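You operate a simulated robot arm through the tools that you are given. There is no shell and no other tool.

The job below is to be done with a simulated robot arm. You get a single attempt, and the scene is never put back.

Task
Pile some things up. At the end: the white pot is on the black bobbin; the teal parcel from the top of the long table is on the counter end of the long table, with the orange parcel from there on top of it and the red spool on top of that; whatever was shut is shut again. Leave all else as you found it, and nothing knocked over.
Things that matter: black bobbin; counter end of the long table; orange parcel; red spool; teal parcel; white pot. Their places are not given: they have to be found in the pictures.

Only the result counts: the job must be done as asked and must still hold three seconds after the hand-in. Knocking over, shifting, dropping, spilling or breaking anything else fails it.

Robot
A 5-joint arm with a two-finger parallel gripper, fixed in place. Base frame: the origin is at the foot of the arm, x ahead of it, y to its left, z up; the work surface is at about z = 0. Lengths are in m, angles in degrees, forces in N, time in s.
With the tool pointing down near the work surface it reaches from about 0.26 to 0.68 m from the base axis. Its first joint turns from -66.0 to 66.0 degrees. The tool tilts only in the upright plane through the base axis and itself; it spins freely about its own axis. Payload 2.9 kg.
The tool frame sits at the grasp point between the pads (the TCP): z along the fingers, y along the line on which they close. The tips reach 0.03 m beyond it. The gripper opens to 0.11 m. The fingers are 0.02 m wide and 0.01 m thick; the gripper's body (0.048 by 0.112 m) begins 0.055 m behind the TCP.
Orientation is that of the tool frame in the base frame, as a unit quaternion [x, y, z, w]. With the fingers straight down and closing along the base's y, the tool's x points along the base's -x, its y along +y and its z along -z.

Tools
- The arm moves only by the tool move_arm. Its argument "steps" is a list of rows, each a list of 3 entries, a list of its own where there are three numbers: the shift along the tool's x, y, z in m, then the turn, a rotation vector about the tool's x, y, z in degrees, then the opening, from 0 (shut) to 1 (fully open). In form: [[[tx, ty, tz], [wx, wy, wz], claw], ...]. A call has 1 to 20 rows; each row is the pose to reach, as a shift and turn from the pose commanded when the call began, along the tool's axes at that moment. Rows are played at 5 a second. More than 0.05 m and 8.6 degrees between two rows, or a gripper value outside its range, and nothing of the call is played. Where a pose cannot be reached the arm comes as near as it can. A force on the tool above 40 N (or 10 N above the force at the start of the call, whichever is more), or a blocked arm, ends the call early, and 0.2 s more pass. Each finger travels about 0.108 m/s and halts on what it meets, pressing with about 35 N; the grip force reading is that of the motor and also rises with nothing between the fingers. The clock runs only during rows and for 0.2 s after the last one: add rows that repeat a pose to give the fingers time. It gives the time, the measured TCP pose, the force on the tool (base axes), the opening and the grip force at its end, in the units of the frame above (readings bear some noise), with the torque about the TCP (base axes, N m) and any sound that the robot's microphone picked up.
- Cameras (640 x 400 px; columns grow to the right, rows downward): "scene" is fixed at [0.0197, -0.4452, 0.5958]; the picture's right is [0.88, -0.47, 0.00], its down [-0.30, -0.55, -0.78] and it looks along [0.37, 0.69, -0.63] (base axes); focal length 298 px, centre (320, 200). "wrist" rides on the gripper at [0.072, 0.017, -0.103] in the tool frame; the picture's right is [-0.23, 0.97, 0.00], its down [-0.76, -0.18, -0.62] and it looks along [-0.61, -0.14, 0.78] (tool axes); focal length 222 px, centre (320, 200).
- capture(camera): a new picture of that camera. The clock stands still meanwhile.
- locate(camera, pixels): there is no depth. For up to 12 entries [column, row, z] of the newest picture of that camera ("zoom" is the newest enlarged one), the place [x, y] in the base frame at which the ray of that pixel passes the height z, good to about 0.002 m. The clock stands still meanwhile.
- inspect(camera, box): a new picture of the part [left, top, right, bottom] of that camera's present view, enlarged. The clock stands still meanwhile.
- job_done(): hands the job in; it is judged then, once.

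Unless the task says otherwise, let go and move clear before handing in.

The tools are called after "Emit:" as name(argument=value, ...) on one line, values as JSON. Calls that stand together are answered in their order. move_arm: Moves the arm, as the interface text tells. Its arguments: {"type":"object","properties":{"steps":{"type":"array","items":{"type":"array"}}},"required":["steps"]} The other tools are called the same way: capture (camera) takes a picture; locate (camera, pixels) gives the place at which the rays of pixels pass given heights; inspect (camera, box) takes an enlarged picture of a part of a camera's view; job_done () hands the job in.

At the start:

```text
t: 0.0
position: [0.4073, 0.1963, 0.3614]
tcp_rot: [0.0, 1.0, 0.001, 0.001]
force: [-0.3, -0.2, 0.5]
torque: [-0.02, -0.02, -0.02]
finger_gap: 0.1099
gripper_force: 0.0
```

scene: 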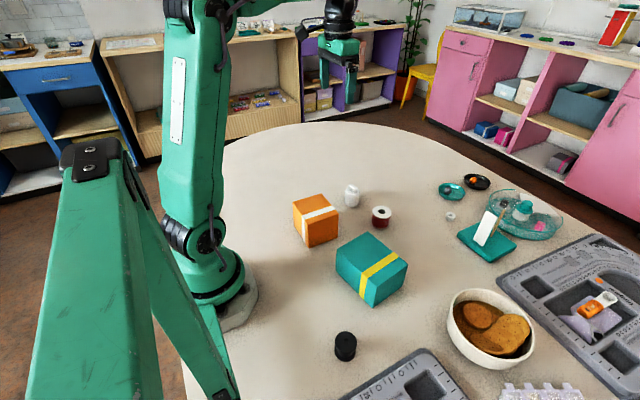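
wrist: 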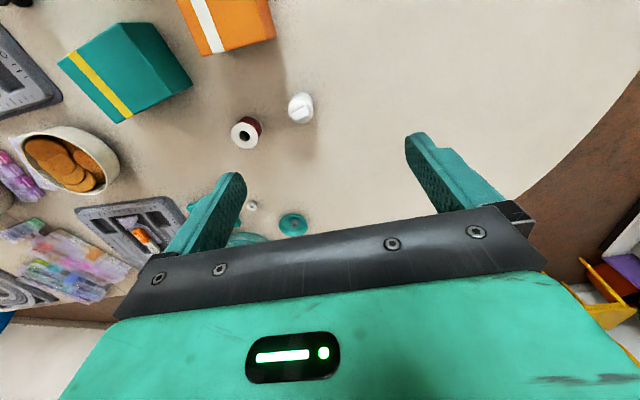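

The scene picture shows the teal parcel near (371,268), orange parcel near (316,220), red spool near (381,216), white pot near (351,195) and black bobbin near (345,346). I'll take enlarged views to examine everything before moving.

Emit:
inspect(camera="scene", box=[260, 160, 460, 380])

Emit:
inspect(camera="scene", box=[420, 150, 640, 400])

Emit:
inspect(camera="scene", box=[200, 0, 640, 200])

Emit:
inspect(camera="wrist", box=[0, 0, 340, 260])

```text
1.82 times, centred on (360, 270) of scene
```

zoom: 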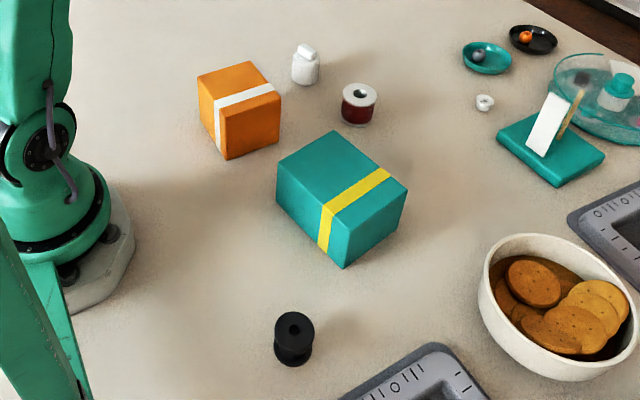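

```text
1.60 times, centred on (530, 275) of scene
```

zoom: 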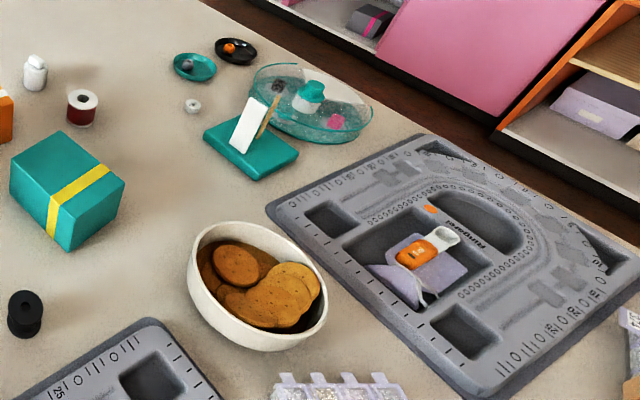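

```text
1.45 times, centred on (420, 100) of scene
```

zoom: 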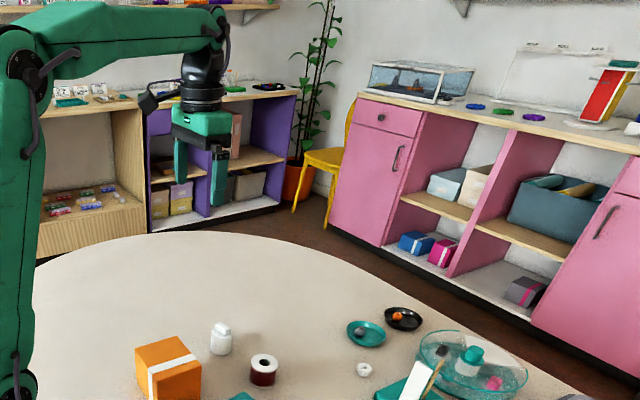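

```text
1.54 times, centred on (170, 130) of wrist
```

zoom: 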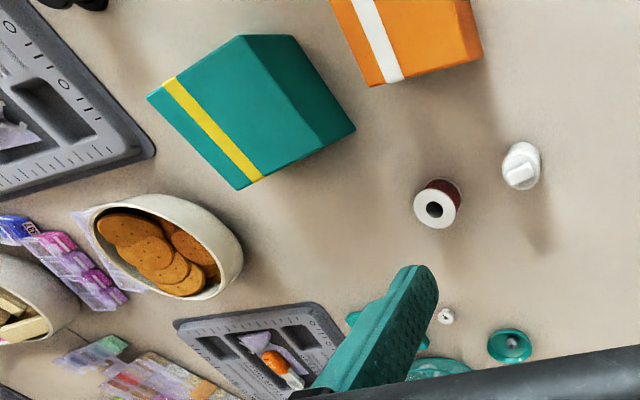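

The zooms show the parcels, spool, pot and bobbin all on the table; now I need positions and the shape of the table so as to know which end is the "counter end". I'll locate table edge points and objects.

Emit:
capture(camera="scene")

Emit:
capture(camera="wrist")

Emit:
locate(camera="scene", pixels=[[222, 148, 0], [255, 134, 0], [300, 124, 0], [340, 122, 0], [385, 127, 0], [430, 140, 0], [475, 160, 0], [520, 182, 0], [560, 203, 0], [635, 243, 0], [185, 360, 0], [190, 395, 0]])

Emit:
locate(camera="wrist", pixels=[[638, 75, 0], [600, 115, 0], [560, 155, 0], [520, 190, 0], [100, 310, 0], [20, 318, 0]])

```text
taken
```

scene: 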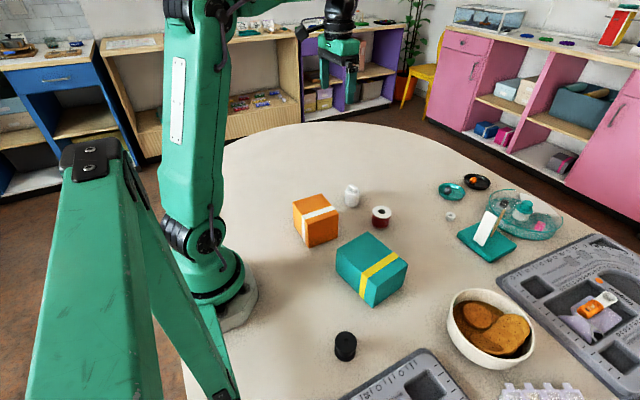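

```text
taken
```

wrist: 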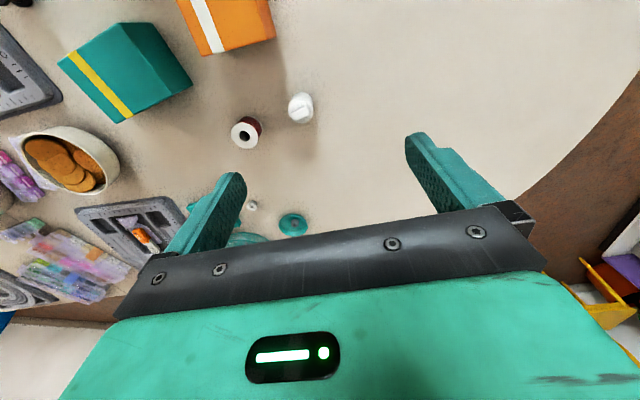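

```text
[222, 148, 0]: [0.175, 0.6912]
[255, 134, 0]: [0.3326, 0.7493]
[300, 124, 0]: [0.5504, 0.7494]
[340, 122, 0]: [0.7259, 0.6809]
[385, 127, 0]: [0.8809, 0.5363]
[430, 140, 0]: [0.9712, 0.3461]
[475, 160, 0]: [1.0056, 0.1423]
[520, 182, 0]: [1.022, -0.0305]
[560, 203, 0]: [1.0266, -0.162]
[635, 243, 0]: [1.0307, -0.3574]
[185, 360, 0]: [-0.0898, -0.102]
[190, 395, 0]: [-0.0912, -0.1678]
```

```text
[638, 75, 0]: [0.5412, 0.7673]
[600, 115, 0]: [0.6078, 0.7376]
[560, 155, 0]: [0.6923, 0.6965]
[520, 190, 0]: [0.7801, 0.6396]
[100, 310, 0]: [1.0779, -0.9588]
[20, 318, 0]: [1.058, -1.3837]
```

The table runs along y (x from -0.09 to 1.03, rounded end at y ≈ 0.76, the other end out of sight beyond y = -1.4), so I need to see what stands around the -y end. I'll swing the arm that way, high up, and look with the wrist camera.

Emit:
move_arm(steps=[[[0.006, -0.044, -0.005], [0, 0, 3.75], 1], [[0.013, -0.088, -0.01], [0, 0, 7.5], 1], [[0.019, -0.131, -0.015], [0, 0, 11.25], 1], [[0.026, -0.175, -0.02], [0, 0, 15], 1], [[0.032, -0.219, -0.025], [0, 0, 18.75], 1], [[0.038, -0.263, -0.03], [0, 0, 22.5], 1], [[0.045, -0.307, -0.035], [0, 0, 26.25], 1], [[0.051, -0.351, -0.04], [0, 0, 30], 1], [[0.058, -0.394, -0.045], [0, 0, 33.75], 1], [[0.064, -0.438, -0.05], [0, 0, 37.5], 1], [[0.071, -0.482, -0.055], [0, 0, 41.25], 1], [[0.077, -0.526, -0.06], [0, 0, 45], 1]])

Emit:
capture(camera="wrist")

Emit:
capture(camera="scene")

```text
t: 2.6
position: [0.3303, -0.3315, 0.4219]
tcp_rot: [0.383, 0.924, 0.0, 0.0]
force: [0.8, 0.2, -0.8]
torque: [-0.01, -0.01, 0.03]
finger_gap: 0.11
gripper_force: 0.1
```

```text
taken
```

wrist: 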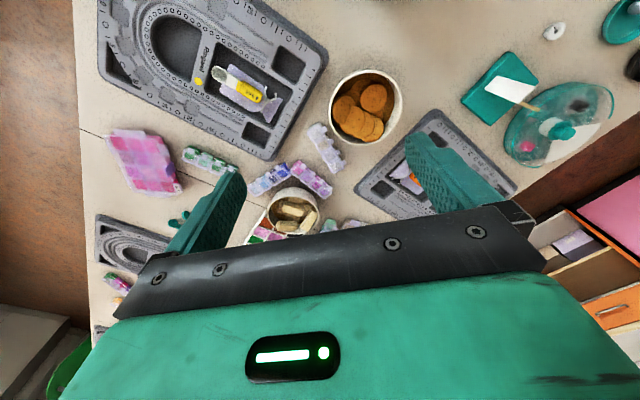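

```text
taken
```

scene: 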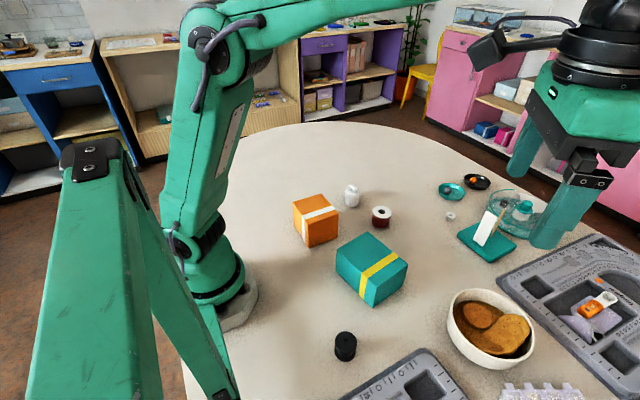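

The table goes on to -y beyond the picture, with a green stool at (65,370). I'll tilt the tool outward to see the far end of the room on that side.

Emit:
move_arm(steps=[[[0, 0, -0.01], [0, -8, 0], 1], [[0, 0, -0.02], [0, -16, 0], 1], [[0, 0, -0.03], [0, -24, 0], 1], [[0, 0, -0.04], [0, -32, 0], 1], [[0, 0, -0.05], [0, -40, 0], 1], [[0, 0, -0.05], [0, -48, 0], 1], [[0, 0, -0.05], [0, -54, 0], 1]])

Emit:
capture(camera="wrist")

```text
t: 4.2
position: [0.3302, -0.329, 0.4703]
tcp_rot: [0.341, 0.823, -0.174, 0.42]
force: [-0.3, 0.1, -0.2]
torque: [0.01, 0.01, 0.0]
finger_gap: 0.1099
gripper_force: 0.0
```

```text
taken
```

wrist: 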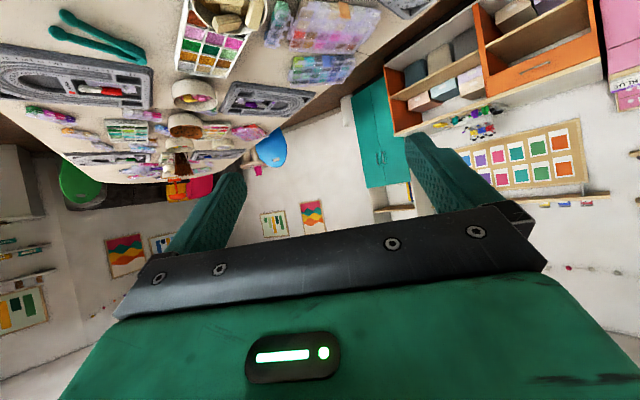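

The upside-down view shows the table's -y end near (130,180) with seats and wall pictures behind. I'll enlarge it to see what furniture is there.

Emit:
inspect(camera="wrist", box=[0, 60, 260, 330])

Emit:
inspect(camera="wrist", box=[240, 0, 640, 250])

```text
1.48 times, centred on (130, 195) of wrist
```

zoom: 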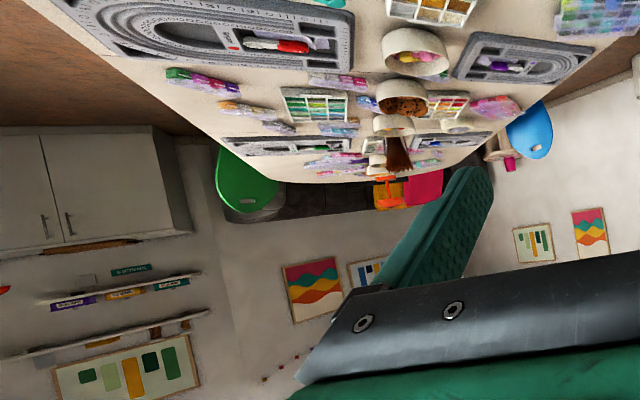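

```text
1.60 times, centred on (440, 125) of wrist
```

zoom: 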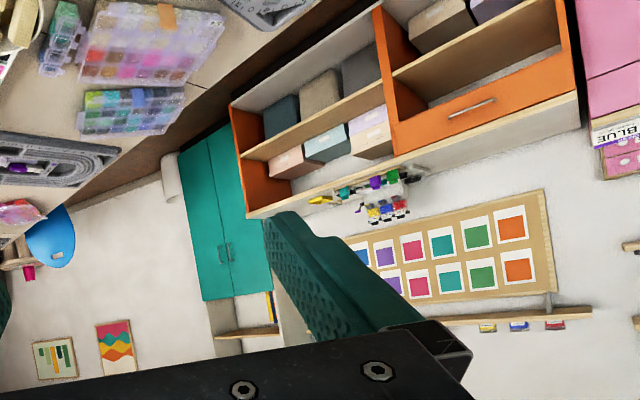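

The -y end has a row of seats with cushions and no counter visible there yet. I'll swing the tilted camera round to the +y end to compare.

Emit:
move_arm(steps=[[[0.0015, 0.0487, -0.0021], [-4.854, 0, -3.528], 1], [[0.006, 0.0969, -0.0082], [-9.71, 0, -7.06], 1], [[0.0134, 0.144, -0.0184], [-14.56, 0, -10.58], 1], [[0.0237, 0.1895, -0.0326], [-19.42, 0, -14.11], 1], [[0.0367, 0.233, -0.0505], [-24.27, 0, -17.64], 1], [[0.0523, 0.2739, -0.072], [-29.12, 0, -21.17], 1], [[0.0704, 0.3118, -0.0968], [-33.98, 0, -24.7], 1]])

Emit:
capture(camera="wrist")

```text
t: 5.8
position: [0.4651, -0.0247, 0.4701]
tcp_rot: [0.023, 0.891, -0.013, 0.453]
force: [0.2, -0.5, -0.1]
torque: [0.0, 0.02, 0.01]
finger_gap: 0.11
gripper_force: 0.1
```

```text
taken
```

wrist: 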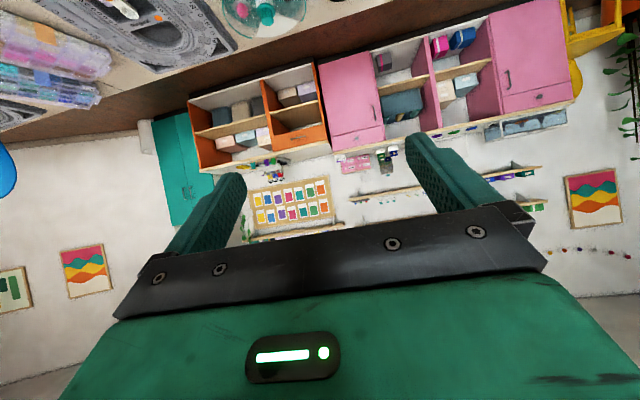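

Along the +x wall there are pink and orange shelf units and a teal cupboard; these run along the table's side, not an end. I'll carry on to the +y side.

Emit:
move_arm(steps=[[[0.0015, 0.0487, -0.0021], [-4.854, 0, -3.528], 1], [[0.006, 0.0969, -0.0082], [-9.71, 0, -7.06], 1], [[0.0134, 0.144, -0.0184], [-14.56, 0, -10.58], 1], [[0.0237, 0.1895, -0.0326], [-19.42, 0, -14.11], 1], [[0.0367, 0.233, -0.0505], [-24.27, 0, -17.64], 1], [[0.0523, 0.2739, -0.072], [-29.12, 0, -21.17], 1], [[0.0704, 0.3118, -0.0968], [-33.98, 0, -24.7], 1], [[0.0907, 0.3463, -0.1247], [-38.83, 0, -28.22], 1], [[0.1129, 0.377, -0.1554], [-43.69, 0, -31.75], 1]])

Emit:
capture(camera="wrist")

Emit:
inspect(camera="scene", box=[0, 0, 320, 200])

```text
t: 7.8
position: [0.2929, 0.3627, 0.4709]
tcp_rot: [-0.385, 0.804, 0.196, 0.409]
force: [0.0, -0.3, -0.9]
torque: [0.01, -0.01, 0.01]
finger_gap: 0.1098
gripper_force: 0.2
```

```text
taken
```

wrist: 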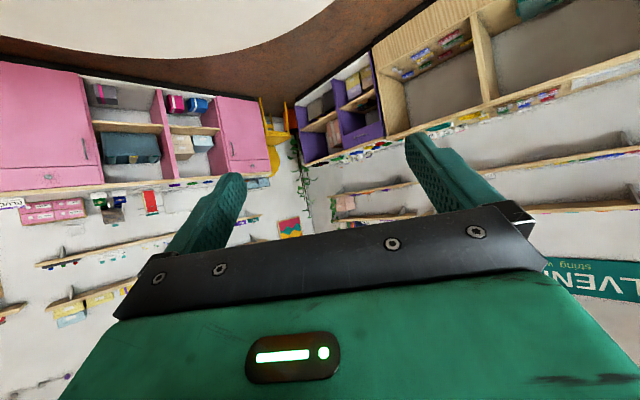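

```text
2.00 times, centred on (160, 100) of scene
```

zoom: 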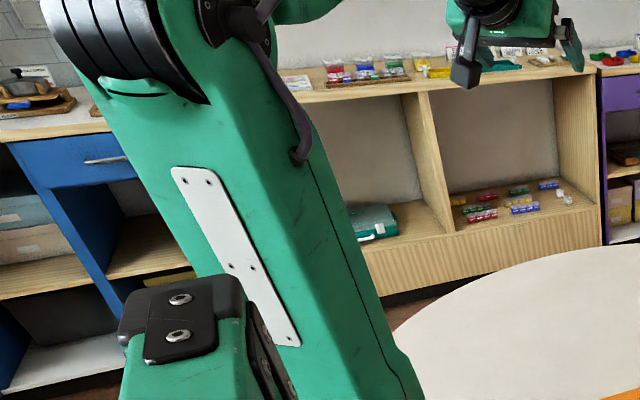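

The +y wall carries a sign at (600,275) and a ribbed wood unit at (440,40) which could be the counter. I'll enlarge these parts.

Emit:
inspect(camera="wrist", box=[320, 0, 640, 200])

Emit:
inspect(camera="wrist", box=[480, 160, 640, 320])

Emit:
inspect(camera="wrist", box=[0, 40, 320, 340])

```text
2.00 times, centred on (480, 100) of wrist
```

zoom: 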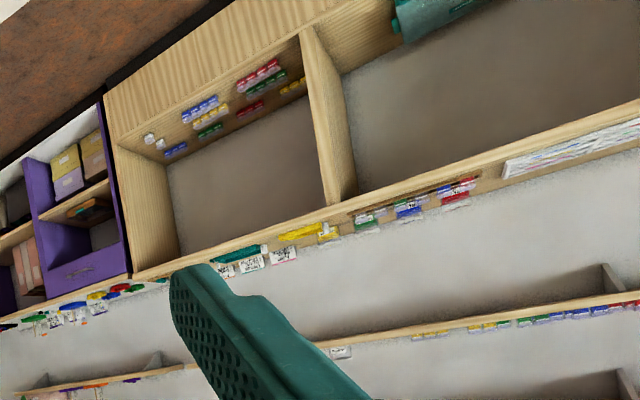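

```text
2.50 times, centred on (560, 240) of wrist
```

zoom: 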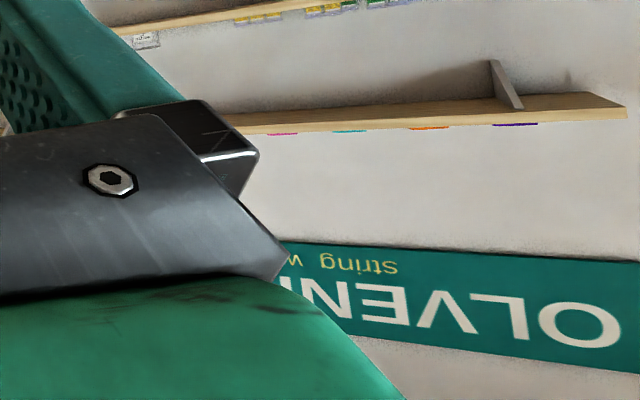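

```text
1.33 times, centred on (160, 190) of wrist
```

zoom: 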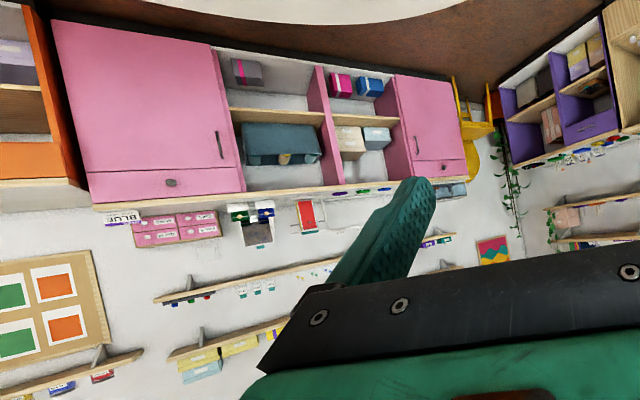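

The sign over the wood unit reads "OLVEN… string w…", so the +y wall looks like the shop's counter side. I'll look further left to be sure there isn't another counter behind.

Emit:
move_arm(steps=[[[0.0015, 0.0487, -0.0021], [-4.854, 0, -3.528], 1], [[0.006, 0.0969, -0.0082], [-9.71, 0, -7.06], 1]])

Emit:
move_arm(steps=[[[0, 0, 0], [0, 0, -8], 1], [[0, 0, 0], [0, 0, -16], 1], [[0, 0, 0], [0, 0, -24], 1], [[0, 0, 0], [0, 0, -32], 1], [[0, 0, 0], [0, 0, -40], 1], [[0, 0, 0], [0, 0, -48], 1], [[0, 0, 0], [0, 0, -56], 1], [[0, 0, 0], [0, 0, -64], 1], [[0, 0, 0], [0, 0, -72], 1]])

Emit:
capture(camera="wrist")

```text
t: 8.4
position: [0.213, 0.4158, 0.4698]
tcp_rot: [-0.465, 0.76, 0.236, 0.388]
force: [-0.1, -0.5, 0.2]
torque: [0.01, 0.04, -0.02]
finger_gap: 0.1099
gripper_force: 0.1
```

```text
t: 10.4
position: [0.2133, 0.4155, 0.472]
tcp_rot: [0.824, -0.34, 0.037, -0.452]
force: [-0.6, -0.3, 0.3]
torque: [-0.02, 0.01, -0.02]
finger_gap: 0.1101
gripper_force: 0.1
```

```text
taken
```

wrist: 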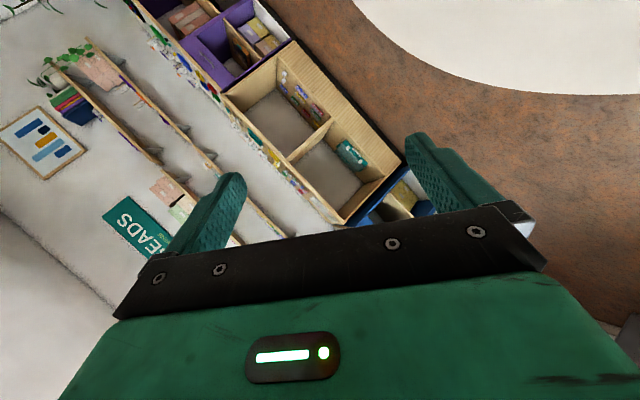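

The view reads "…EADS", so the sign is "OLVEN BEADS" above the +y wall units; the blue unit further left is hidden by the gripper. I'll unspin and tilt further up to see the far left.

Emit:
move_arm(steps=[[[0, 0, 0], [0, 0, 8], 1], [[0, 0, 0], [0, 0, 16], 1], [[0, 0, 0], [0, 0, 24], 1], [[0, 0, 0], [0, 0, 32], 1], [[0, 0, 0], [0, 0, 40], 1], [[0, 0, 0], [0, 0, 48], 1], [[0, 0, 0], [0, 0, 56], 1], [[0, 0, 0], [0, 0, 64], 1], [[0, 0, 0], [0, 0, 72], 1]])

Emit:
move_arm(steps=[[[0, 0, 0], [0, -8, 0], 1], [[0, 0, 0], [0, -16, 0], 1], [[0, 0, 0], [0, -24, 0], 1]])

Emit:
capture(camera="wrist")

```text
t: 12.4
position: [0.2132, 0.4144, 0.4708]
tcp_rot: [-0.464, 0.761, 0.238, 0.386]
force: [-0.4, -0.3, 1.0]
torque: [0.0, -0.02, 0.01]
finger_gap: 0.11
gripper_force: 0.3
```

```text
t: 13.2
position: [0.2123, 0.4144, 0.4709]
tcp_rot: [-0.405, 0.662, 0.329, 0.538]
force: [-0.8, -0.4, 0.1]
torque: [-0.02, -0.01, -0.01]
finger_gap: 0.11
gripper_force: 0.0
```

```text
taken
```

wrist: 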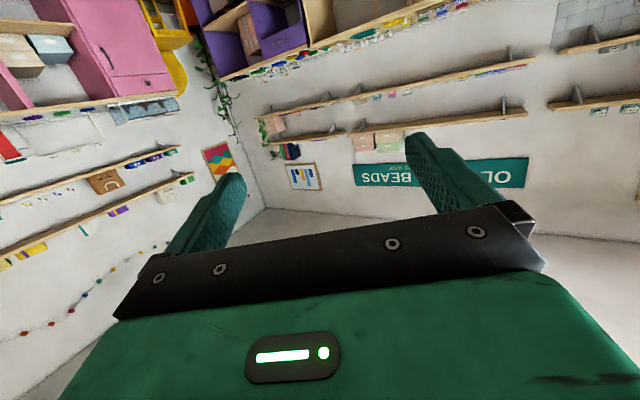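

The left wall part is still out of view; the scene camera does see the blue unit at the upper left. I'll enlarge that, and tilt/spin the wrist for the left-hand side.

Emit:
inspect(camera="scene", box=[0, 0, 170, 200])

Emit:
move_arm(steps=[[[0, 0, 0], [0, 0, -8], 1], [[0, 0, 0], [0, 0, -16], 1], [[0, 0, 0], [0, 0, -24], 1], [[0, 0, 0], [0, 0, -32], 1], [[0, 0, 0], [0, 0, -40], 1], [[0, 0, 0], [0, 0, -48], 1], [[0, 0, 0], [0, 0, -56], 1], [[0, 0, 0], [0, 0, -64], 1]])

Emit:
capture(camera="wrist")

```text
2.00 times, centred on (85, 100) of scene
```

zoom: 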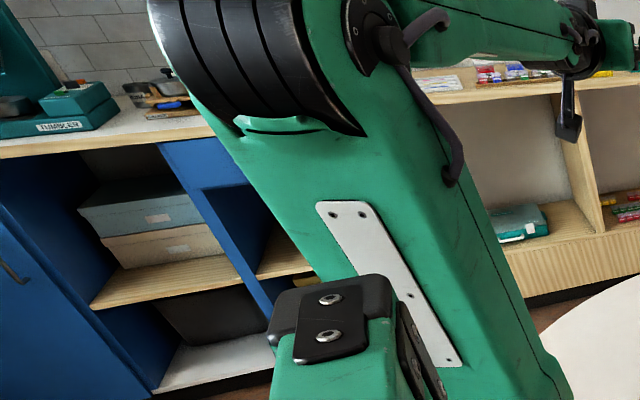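

```text
t: 15.0
position: [0.212, 0.415, 0.471]
tcp_rot: [0.696, -0.347, 0.007, -0.629]
force: [-0.1, -0.5, -0.5]
torque: [0.02, 0.02, 0.0]
finger_gap: 0.1098
gripper_force: 0.1
```

```text
taken
```

wrist: 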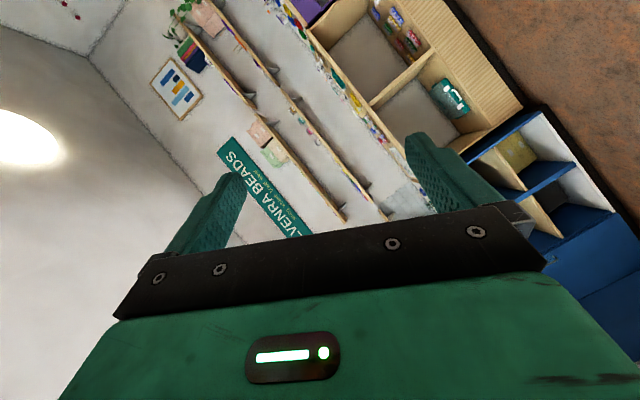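

The sign reads "OLVENRA BEADS" over the wood unit; the blue unit is a work station. Before deciding, I'll check the opposite (-y) end and the wall behind it in more detail, so I unspin and swing back.

Emit:
move_arm(steps=[[[0, 0, 0], [0, 0, 8], 1], [[0, 0, 0], [0, 0, 16], 1], [[0, 0, 0], [0, 0, 24], 1], [[0, 0, 0], [0, 0, 32], 1], [[0, 0, 0], [0, 0, 40], 1], [[0, 0, 0], [0, 0, 48], 1], [[0, 0, 0], [0, 0, 56], 1], [[0, 0, 0], [0, 0, 64], 1]])

Emit:
move_arm(steps=[[[0, 0, 0], [0, 8, 0], 1], [[0, 0, 0], [0, 16, 0], 1], [[0, 0, 0], [0, 24, 0], 1]])

Emit:
move_arm(steps=[[[0.0015, -0.0487, -0.0021], [4.854, 0, 3.528], 1], [[0.006, -0.0969, -0.0082], [9.71, 0, 7.06], 1], [[0.0134, -0.144, -0.0184], [14.56, 0, 10.58], 1], [[0.0237, -0.1895, -0.0326], [19.42, 0, 14.11], 1], [[0.0367, -0.233, -0.0505], [24.27, 0, 17.64], 1], [[0.0523, -0.2739, -0.072], [29.12, 0, 21.17], 1], [[0.0704, -0.3118, -0.0968], [33.98, 0, 24.7], 1], [[0.0907, -0.3463, -0.1247], [38.83, 0, 28.22], 1], [[0.1129, -0.377, -0.1554], [43.69, 0, 31.75], 1], [[0.137, -0.4036, -0.1885], [48.54, 0, 35.28], 1]])

Emit:
move_arm(steps=[[[0.0015, -0.0487, -0.0021], [4.854, 0, 3.528], 1], [[0.006, -0.0969, -0.0082], [9.71, 0, 7.06], 1], [[0.0134, -0.144, -0.0184], [14.56, 0, 10.58], 1], [[0.0237, -0.1895, -0.0326], [19.42, 0, 14.11], 1], [[0.0367, -0.233, -0.0505], [24.27, 0, 17.64], 1], [[0.0523, -0.2739, -0.072], [29.12, 0, 21.17], 1], [[0.0704, -0.3118, -0.0968], [33.98, 0, 24.7], 1], [[0.0907, -0.3463, -0.1247], [38.83, 0, 28.22], 1], [[0.1129, -0.377, -0.1554], [43.69, 0, 31.75], 1], [[0.137, -0.4036, -0.1885], [48.54, 0, 35.28], 1], [[0.1626, -0.4257, -0.2237], [53.39, 0, 38.81], 1]])

Emit:
capture(camera="wrist")

```text
t: 16.8
position: [0.2116, 0.4148, 0.4708]
tcp_rot: [-0.405, 0.664, 0.329, 0.536]
force: [-0.4, 0.5, -0.5]
torque: [0.03, 0.0, 0.01]
finger_gap: 0.1097
gripper_force: 0.1
```

```text
t: 17.6
position: [0.2122, 0.415, 0.4704]
tcp_rot: [-0.465, 0.76, 0.236, 0.387]
force: [0.3, -1.0, 0.1]
torque: [-0.03, 0.03, -0.01]
finger_gap: 0.11
gripper_force: 0.1
```

```text
t: 19.8
position: [0.4677, 0.0227, 0.4696]
tcp_rot: [-0.022, 0.891, 0.011, 0.454]
force: [-0.1, 0.0, -0.2]
torque: [0.0, 0.0, 0.03]
finger_gap: 0.11
gripper_force: 0.0
```

```text
t: 22.2
position: [0.2094, -0.4153, 0.4702]
tcp_rot: [0.466, 0.759, -0.238, 0.387]
force: [0.2, 0.6, -0.1]
torque: [-0.01, 0.05, 0.01]
finger_gap: 0.11
gripper_force: 0.0
```

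```text
taken
```

wrist: 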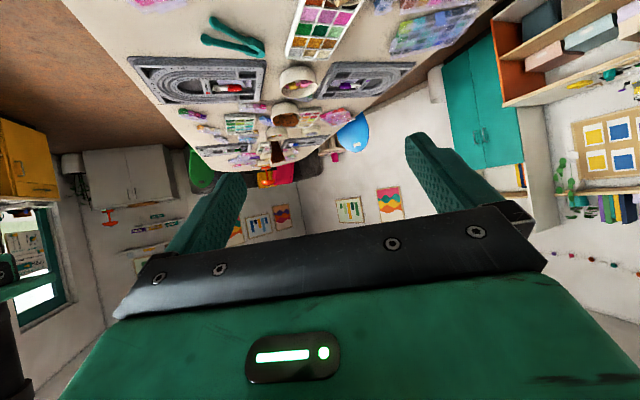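

Emit:
inspect(camera="wrist", box=[0, 80, 220, 320])

Emit:
inspect(camera="wrist", box=[160, 60, 420, 260])

Emit:
locate(camera="wrist", pixels=[[75, 0, 0], [180, 145, 0], [270, 170, 0], [385, 100, 0], [450, 58, 0]])

```text
1.67 times, centred on (110, 200) of wrist
```

zoom: 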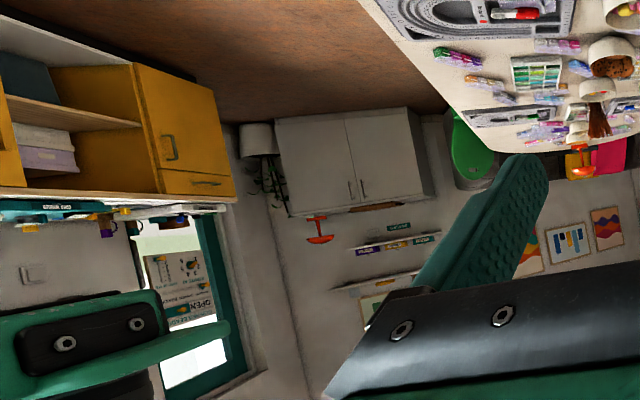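

```text
2.00 times, centred on (290, 160) of wrist
```

zoom: 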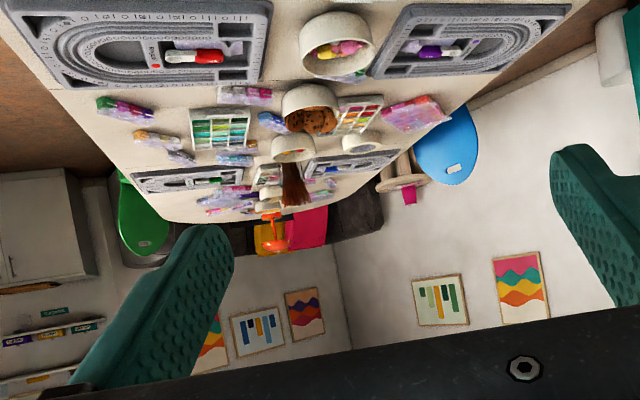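

```text
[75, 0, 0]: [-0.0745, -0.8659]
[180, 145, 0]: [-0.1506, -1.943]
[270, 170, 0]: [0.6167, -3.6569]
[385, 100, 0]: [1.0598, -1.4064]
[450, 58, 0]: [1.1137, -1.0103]
```

The -y end (far beyond y ≈ -3) has a sofa with cushions and no counter, so the counter end is the rounded +y end (y ≈ 0.76) facing the wood counter under the shop sign. I'll now return to a tool-down view over the objects to measure them.

Emit:
move_arm(steps=[[[0, 0, 0], [0, 8, 0], 1], [[0, 0, 0], [0, 16, 0], 1], [[0, 0, 0], [0, 24, 0], 1], [[0, 0, 0], [0, 32, 0], 1], [[0, 0, 0], [0, 40, 0], 1], [[0, 0, 0], [0, 48, 0], 1], [[0, 0, 0], [0, 54, 0], 1]])

Emit:
move_arm(steps=[[[0.0316, 0.0273, 0], [0, 0, -7], 1], [[0.0631, 0.0547, 0], [0, 0, -14], 1], [[0.0947, 0.082, 0], [0, 0, -21], 1], [[0.1262, 0.1093, 0], [0, 0, -28], 1], [[0.1578, 0.1367, 0], [0, 0, -35], 1], [[0.1893, 0.164, 0], [0, 0, -42], 1], [[0.2209, 0.1913, 0], [0, 0, -49], 1], [[0.2524, 0.2187, 0], [0, 0, -56], 1], [[0.284, 0.246, 0], [0, 0, -63], 1]])

Emit:
capture(camera="wrist")

Emit:
capture(camera="scene")

```text
t: 23.8
position: [0.2112, -0.4155, 0.4721]
tcp_rot: [0.522, 0.853, 0.001, 0.0]
force: [-0.1, -0.4, 0.0]
torque: [0.02, 0.0, 0.01]
finger_gap: 0.1098
gripper_force: 0.0
```

```text
t: 25.8
position: [0.3001, -0.053, 0.4715]
tcp_rot: [0.0, 1.0, 0.0, 0.001]
force: [-0.2, 0.5, -0.4]
torque: [0.01, 0.01, 0.04]
finger_gap: 0.1097
gripper_force: 0.2
```

```text
taken
```

wrist: 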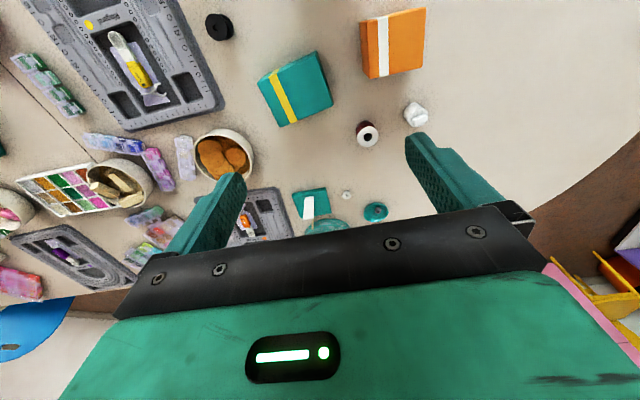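

```text
taken
```

scene: 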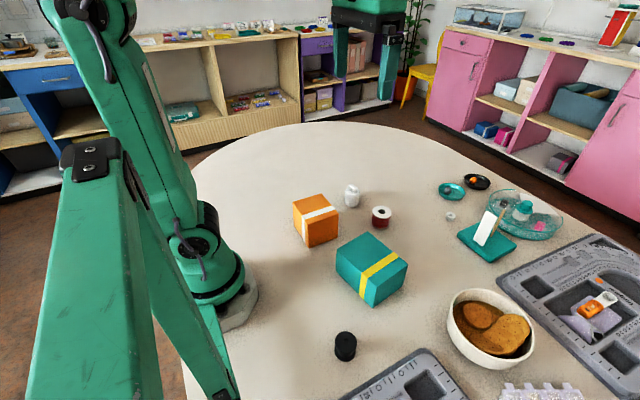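

All objects remain in place; the wrist picture shows bobbin (219,27), teal (295,88), orange (394,42), red spool (367,134), pot (416,113). I'll enlarge for precise corners.

Emit:
inspect(camera="wrist", box=[190, 0, 450, 160])

Emit:
inspect(camera="scene", box=[280, 170, 420, 310])

```text
2.46 times, centred on (320, 80) of wrist
```

zoom: 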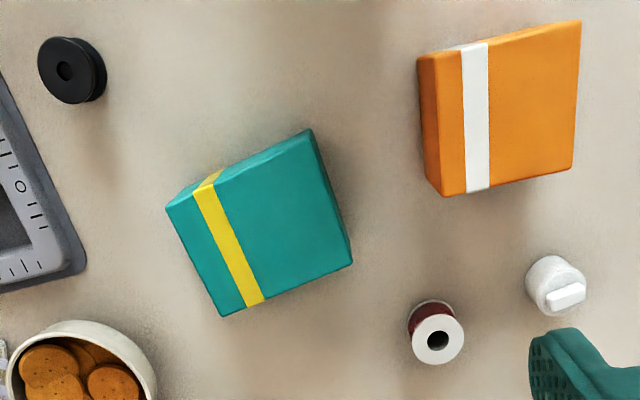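

```text
2.86 times, centred on (350, 240) of scene
```

zoom: 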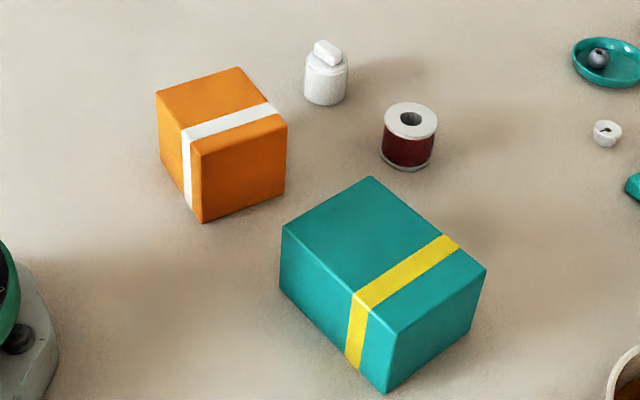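

Using the scene zoom, I'll locate bottom corners at z = 0 and top corners at trial heights for the two parcels.

Emit:
locate(camera="zoom", pixels=[[386, 394, 0], [281, 290, 0], [473, 336, 0], [388, 328, 0.06], [388, 328, 0.07], [388, 328, 0.08], [282, 224, 0.07], [486, 269, 0.07], [371, 177, 0.07], [282, 224, 0.08], [486, 269, 0.08], [371, 177, 0.08]])

Emit:
locate(camera="zoom", pixels=[[202, 224, 0], [160, 160, 0], [285, 193, 0], [197, 152, 0.06], [197, 152, 0.07], [197, 152, 0.08], [156, 91, 0.07], [238, 67, 0.07], [287, 121, 0.07], [156, 91, 0.08], [238, 67, 0.08], [287, 121, 0.08]])

Emit:
locate(camera="zoom", pixels=[[406, 172, 0], [382, 155, 0], [432, 158, 0], [410, 120, 0.04], [410, 120, 0.05], [325, 106, 0], [304, 92, 0], [345, 95, 0], [326, 60, 0.04], [326, 60, 0.05], [326, 45, 0.05], [326, 45, 0.06]])

```text
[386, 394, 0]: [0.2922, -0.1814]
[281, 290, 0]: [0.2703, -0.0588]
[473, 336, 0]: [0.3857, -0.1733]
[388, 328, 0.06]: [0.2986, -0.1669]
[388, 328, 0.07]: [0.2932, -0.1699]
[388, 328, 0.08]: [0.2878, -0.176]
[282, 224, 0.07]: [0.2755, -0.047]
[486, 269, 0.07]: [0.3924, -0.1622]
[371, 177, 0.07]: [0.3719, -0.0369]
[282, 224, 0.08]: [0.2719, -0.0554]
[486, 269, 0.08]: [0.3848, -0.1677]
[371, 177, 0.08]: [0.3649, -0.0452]
```

```text
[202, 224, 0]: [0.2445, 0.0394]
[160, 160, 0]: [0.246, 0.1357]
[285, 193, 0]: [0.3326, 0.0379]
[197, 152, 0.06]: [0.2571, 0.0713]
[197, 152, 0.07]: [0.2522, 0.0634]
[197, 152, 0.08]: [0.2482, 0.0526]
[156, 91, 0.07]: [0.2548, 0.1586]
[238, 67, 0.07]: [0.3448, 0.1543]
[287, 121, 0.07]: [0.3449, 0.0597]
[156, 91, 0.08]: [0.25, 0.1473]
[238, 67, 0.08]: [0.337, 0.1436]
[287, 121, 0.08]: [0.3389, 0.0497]
```

```text
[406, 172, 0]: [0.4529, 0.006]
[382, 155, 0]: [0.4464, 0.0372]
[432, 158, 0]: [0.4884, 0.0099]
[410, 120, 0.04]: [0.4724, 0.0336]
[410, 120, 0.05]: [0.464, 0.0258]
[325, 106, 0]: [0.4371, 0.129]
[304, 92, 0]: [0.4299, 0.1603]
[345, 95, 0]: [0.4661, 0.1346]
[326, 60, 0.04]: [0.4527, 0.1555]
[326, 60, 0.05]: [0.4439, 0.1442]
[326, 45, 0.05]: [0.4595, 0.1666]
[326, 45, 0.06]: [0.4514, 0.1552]
```

From the corners I get: teal about 0.095 × 0.122 × 0.084 m centred near (0.327,-0.114), turned ~6°; orange about 0.089 × 0.094 × 0.09 m near (0.288,0.087). I'll move above the teal parcel with the closing line across its short side and look closer.

Emit:
move_arm(steps=[[[-0.0027, -0.0061, 0.02], [0, 0, 8.4], 1], [[-0.0054, -0.0122, 0.04], [0, 0, 16.8], 1], [[-0.0081, -0.0183, 0.06], [0, 0, 25.2], 1], [[-0.0108, -0.0244, 0.08], [0, 0, 33.6], 1], [[-0.0135, -0.0305, 0.1], [0, 0, 42], 1], [[-0.0162, -0.0366, 0.12], [0, 0, 50.4], 1], [[-0.0189, -0.0427, 0.14], [0, 0, 58.8], 1], [[-0.0216, -0.0488, 0.16], [0, 0, 67.2], 1], [[-0.0243, -0.0549, 0.18], [0, 0, 75.6], 1], [[-0.027, -0.061, 0.2], [0, 0, 84], 1]])

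Emit:
capture(camera="wrist")

Emit:
capture(camera="scene")

```text
t: 28.0
position: [0.3302, -0.1129, 0.2704]
tcp_rot: [0.67, 0.742, 0.0, 0.0]
force: [-0.3, -0.2, 1.0]
torque: [0.01, 0.01, 0.0]
finger_gap: 0.1102
gripper_force: 0.1
```

```text
taken
```

wrist: 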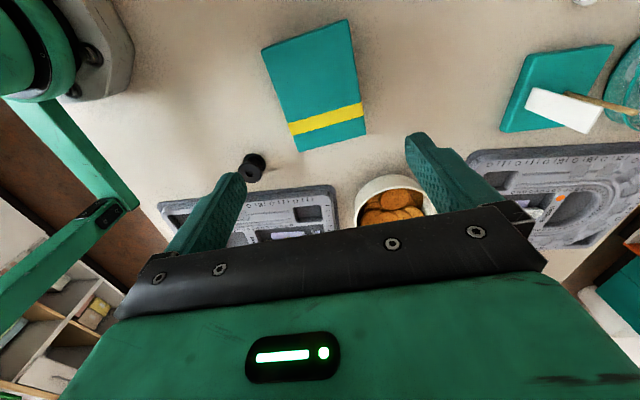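

```text
taken
```

scene: 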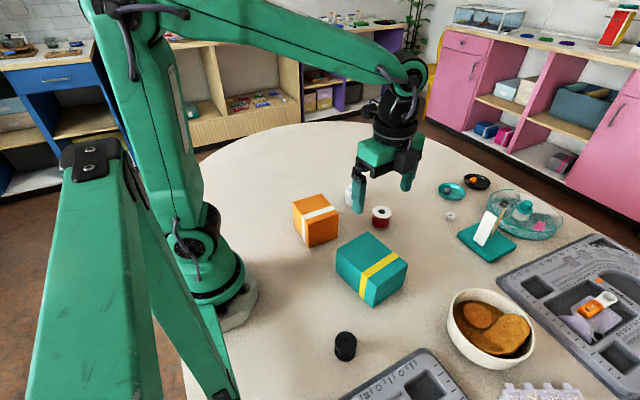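

The parcel appears at (315,85) with my tool axis falling near (320,101) on its top. I'll zoom in and locate its top corners precisely.

Emit:
inspect(camera="wrist", box=[210, 0, 420, 170])

```text
2.35 times, centred on (315, 85) of wrist
```

zoom: 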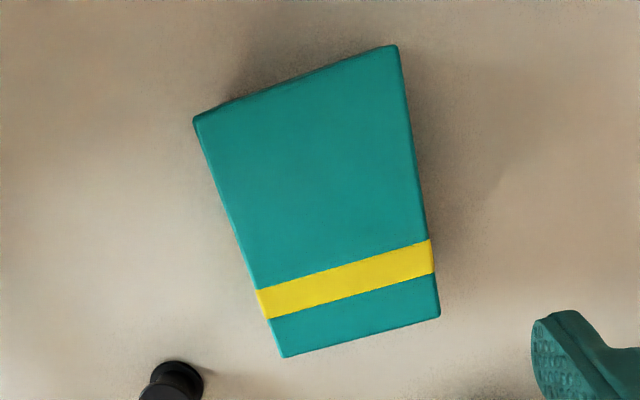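

Emit:
locate(camera="zoom", pixels=[[193, 119, 0.083], [397, 46, 0.083], [440, 318, 0.083], [283, 357, 0.083], [193, 119, 0.083], [397, 46, 0.083], [440, 318, 0.083], [283, 357, 0.083], [235, 240, 0.083], [415, 165, 0.083], [235, 240, 0.083], [415, 165, 0.083]])

```text
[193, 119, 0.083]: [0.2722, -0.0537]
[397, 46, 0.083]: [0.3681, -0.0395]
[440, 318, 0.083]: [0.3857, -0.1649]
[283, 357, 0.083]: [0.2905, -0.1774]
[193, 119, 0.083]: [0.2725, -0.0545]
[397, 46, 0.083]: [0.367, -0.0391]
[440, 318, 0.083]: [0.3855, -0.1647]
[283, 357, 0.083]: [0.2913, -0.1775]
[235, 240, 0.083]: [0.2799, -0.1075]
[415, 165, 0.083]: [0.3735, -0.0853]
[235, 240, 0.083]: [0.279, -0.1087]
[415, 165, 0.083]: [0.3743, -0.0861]
```

Top corners give the parcel centre ≈ (0.328,-0.110), size 0.096 × 0.125, turned 8.3°. I'll align the spin by -2.3° and go down to z ≈ 0.13 for a check before straddling it.

Emit:
move_arm(steps=[[[0.001, 0, 0.04], [0, 0, -1], 1], [[0.002, 0, 0.08], [0, 0, -2.3], 1], [[0.0025, 0, 0.11], [0, 0, -2.3], 1], [[0.0025, 0, 0.136], [0, 0, -2.3], 1], [[0.0025, 0, 0.136], [0, 0, -2.3], 1]])

Emit:
capture(camera="wrist")

Emit:
inspect(camera="scene", box=[290, 120, 470, 320])

```text
t: 29.2
position: [0.3303, -0.109, 0.1356]
tcp_rot: [0.655, 0.756, 0.0, 0.0]
force: [0.1, -0.3, -0.1]
torque: [0.02, -0.03, 0.0]
finger_gap: 0.11
gripper_force: 0.1
```

```text
taken
```

wrist: 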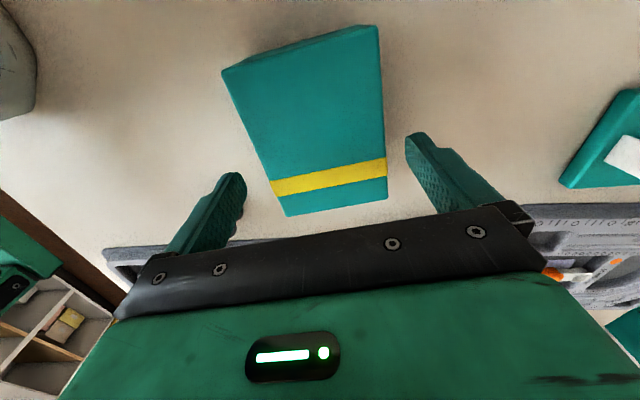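

```text
2.00 times, centred on (380, 220) of scene
```

zoom: 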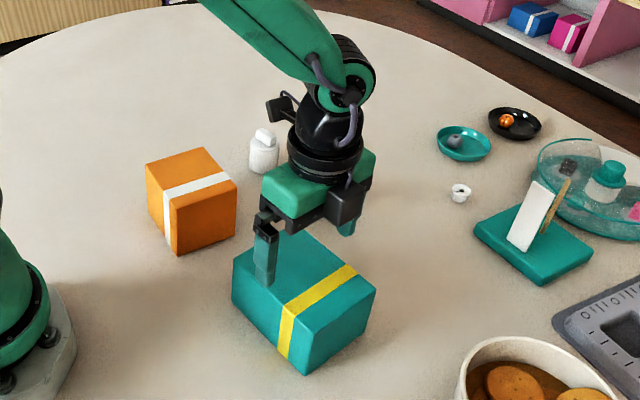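

The fingers straddle the parcel in the picture (left tip (242,178), right tip (408,140)); I'll check the edges against the finger positions numerically.

Emit:
locate(camera="wrist", pixels=[[222, 73, 0.083], [378, 27, 0.083], [387, 200, 0.083], [287, 215, 0.083], [244, 176, 0.106], [406, 136, 0.106], [244, 176, 0.106], [406, 136, 0.106], [222, 73, 0.083], [378, 27, 0.083], [387, 200, 0.083], [287, 215, 0.083]])

Emit:
inspect(camera="wrist", box=[150, 0, 520, 240])

```text
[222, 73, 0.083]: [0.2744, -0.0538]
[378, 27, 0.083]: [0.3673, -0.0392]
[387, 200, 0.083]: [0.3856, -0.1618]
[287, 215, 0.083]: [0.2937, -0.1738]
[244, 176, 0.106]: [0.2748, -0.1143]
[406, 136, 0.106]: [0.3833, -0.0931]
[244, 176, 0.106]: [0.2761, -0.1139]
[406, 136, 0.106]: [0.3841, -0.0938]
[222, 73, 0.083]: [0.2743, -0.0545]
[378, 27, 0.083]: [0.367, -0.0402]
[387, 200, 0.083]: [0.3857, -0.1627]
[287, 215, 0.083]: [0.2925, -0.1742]
```

```text
1.67 times, centred on (335, 120) of wrist
```

zoom: 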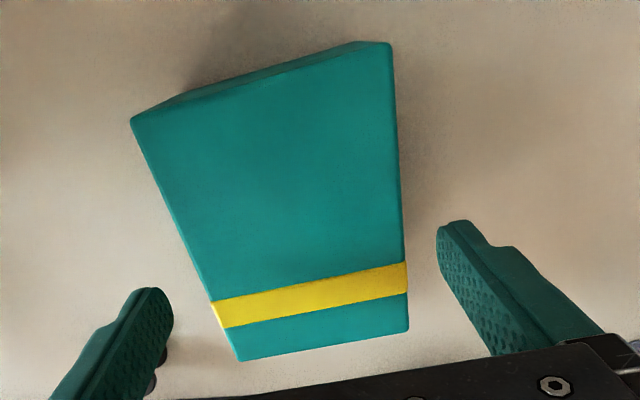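

Box centre (0.330,-0.108) matches the TCP to about 1 mm along the closing line. I'll go down to z ≈ 0.045 with the fingers open, then close.

Emit:
move_arm(steps=[[[0, 0, 0.025], [0, 0, 0], 1], [[0, 0, 0.05], [0, 0, 0], 1], [[0, 0, 0.075], [0, 0, 0], 1], [[0, 0, 0.09], [0, 0, 0], 1], [[0, 0, 0.09], [0, 0, 0], 1]])

Emit:
capture(camera="wrist")

```text
t: 30.4
position: [0.3287, -0.1099, 0.0457]
tcp_rot: [0.654, 0.757, -0.001, 0.0]
force: [0.0, 0.0, -0.1]
torque: [0.04, -0.03, 0.02]
finger_gap: 0.1097
gripper_force: 0.1
```

```text
taken
```

wrist: 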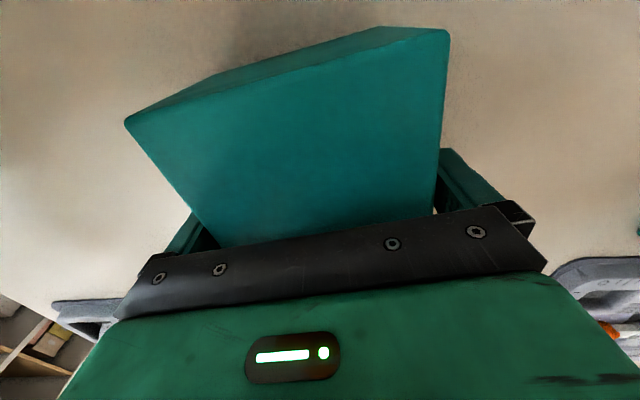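

The fingers straddle the parcel with no contact force. Now I close on it.

Emit:
move_arm(steps=[[[0, 0, 0], [0, 0, 0], 0.9], [[0, 0, 0], [0, 0, 0], 0.8], [[0, 0, 0], [0, 0, 0], 0.7], [[0, 0, 0], [0, 0, 0], 0.6], [[0, 0, 0], [0, 0, 0], 0.5], [[0, 0, 0], [0, 0, 0], 0.5]])

```text
t: 31.8
position: [0.3304, -0.1101, 0.0454]
tcp_rot: [0.654, 0.756, 0.0, 0.001]
force: [-0.4, 1.0, -1.5]
torque: [0.02, 0.04, -0.03]
finger_gap: 0.0997
gripper_force: 35.0
```

Gripped with gap 0.0997 and 35 N, so the parcel is about 0.10 m wide. I'll lift it straight up and check.

Emit:
move_arm(steps=[[[0, 0, -0.01], [0, 0, 0], 0.5], [[0, 0, -0.03], [0, 0, 0], 0.5], [[0, 0, -0.06], [0, 0, 0], 0.5], [[0, 0, -0.1], [0, 0, 0], 0.5], [[0, 0, -0.14], [0, 0, 0], 0.5], [[0, 0, -0.18], [0, 0, 0], 0.5], [[0, 0, -0.18], [0, 0, 0], 0.5]])

Emit:
capture(camera="scene")

Emit:
capture(camera="wrist")

```text
t: 33.4
position: [0.3304, -0.11, 0.2274]
tcp_rot: [0.654, 0.757, 0.0, 0.0]
force: [0.1, -0.7, -2.7]
torque: [-0.02, 0.01, -0.01]
finger_gap: 0.0998
gripper_force: 35.0
```

```text
taken
```

scene: 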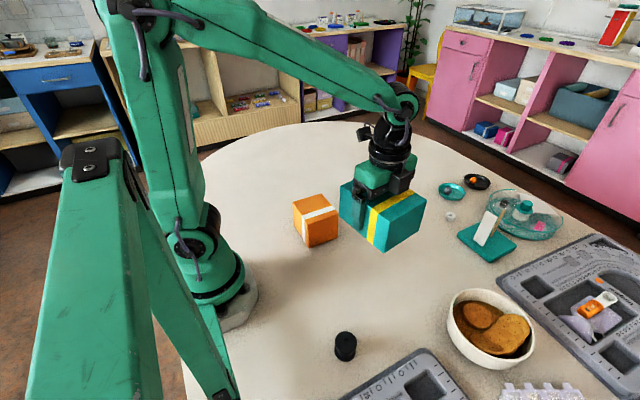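

```text
taken
```

wrist: 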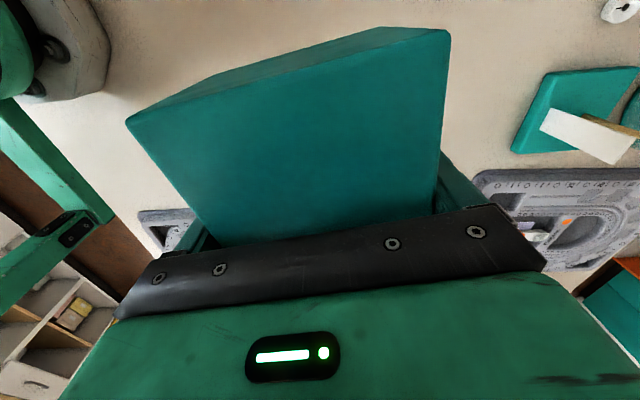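

The parcel is held firmly (35 N, ~2.7 N weight) and nothing else moved. I'll carry it at this height to the counter end, toward (0.335,0.49), turning it square to the base axes.

Emit:
move_arm(steps=[[[0.0456, 0.007, 0], [0, 0, 0.64], 0.5], [[0.0912, 0.0141, 0], [0, 0, 1.28], 0.5], [[0.1368, 0.0211, 0], [0, 0, 1.92], 0.5], [[0.1825, 0.0282, 0], [0, 0, 2.55], 0.5], [[0.2281, 0.0352, 0], [0, 0, 3.19], 0.5], [[0.2737, 0.0423, 0], [0, 0, 3.83], 0.5], [[0.3193, 0.0493, 0], [0, 0, 4.47], 0.5], [[0.3649, 0.0564, 0], [0, 0, 5.11], 0.5], [[0.4105, 0.0634, 0], [0, 0, 5.75], 0.5], [[0.4562, 0.0705, 0], [0, 0, 6.38], 0.5], [[0.5018, 0.0775, 0], [0, 0, 7.02], 0.5], [[0.5474, 0.0846, 0], [0, 0, 7.66], 0.5], [[0.593, 0.0916, 0], [0, 0, 8.3], 0.5], [[0.593, 0.0916, 0], [0, 0, 8.3], 0.5]])

Emit:
capture(camera="scene")

Emit:
capture(camera="wrist")

```text
t: 36.4
position: [0.3348, 0.4903, 0.2257]
tcp_rot: [0.707, 0.707, -0.001, 0.0]
force: [1.3, 0.7, -2.4]
torque: [-0.01, 0.01, -0.02]
finger_gap: 0.0998
gripper_force: 35.1
```

```text
taken
```

scene: 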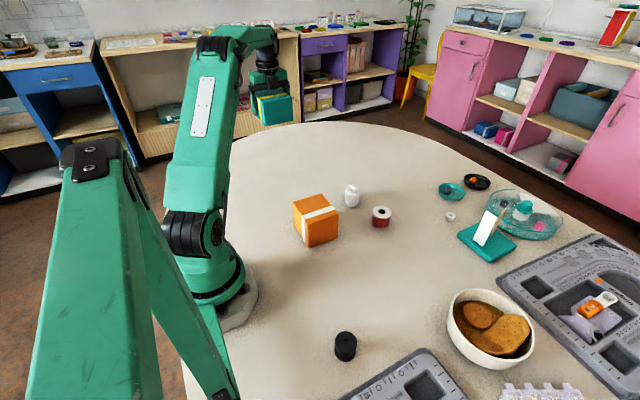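

```text
taken
```

wrist: 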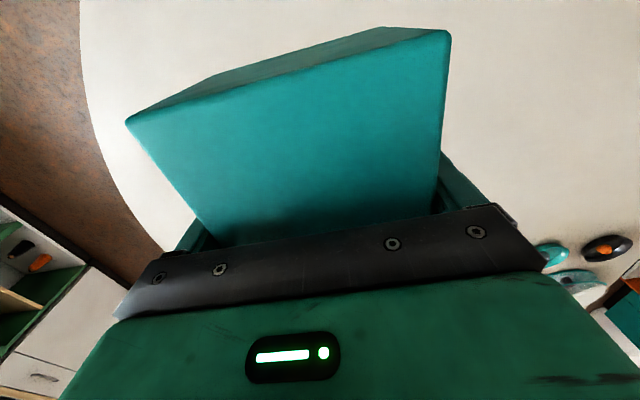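

It's over the empty counter end, at (0.335,0.490). I'll lower it to just above the table at its picked-up height.

Emit:
move_arm(steps=[[[0, 0, 0.04], [0, 0, 0], 0.5], [[0, 0, 0.08], [0, 0, 0], 0.5], [[0, 0, 0.12], [0, 0, 0], 0.5], [[0, 0, 0.15], [0, 0, 0], 0.5], [[0, 0, 0.165], [0, 0, 0], 0.5], [[0, 0, 0.174], [0, 0, 0], 0.5], [[0, 0, 0.178], [0, 0, 0], 0.5], [[0, 0, 0.178], [0, 0, 0], 0.5]])

```text
t: 38.2
position: [0.3324, 0.4913, 0.0476]
tcp_rot: [0.707, 0.707, -0.001, 0.0]
force: [0.4, -0.5, -2.6]
torque: [0.03, 0.02, 0.03]
finger_gap: 0.0997
gripper_force: 34.4
```

Emit:
move_arm(steps=[[[0, 0, 0.001], [0, 0, 0], 0.5], [[0, 0, 0.002], [0, 0, 0], 0.5], [[0, 0, 0.0025], [0, 0, 0], 0.5], [[0, 0, 0.0025], [0, 0, 0], 0.5]])

```text
t: 39.2
position: [0.3342, 0.4912, 0.0455]
tcp_rot: [0.708, 0.707, 0.0, 0.001]
force: [-1.0, -3.1, 5.8]
torque: [-0.38, 0.34, 0.08]
finger_gap: 0.0998
gripper_force: 34.7
```

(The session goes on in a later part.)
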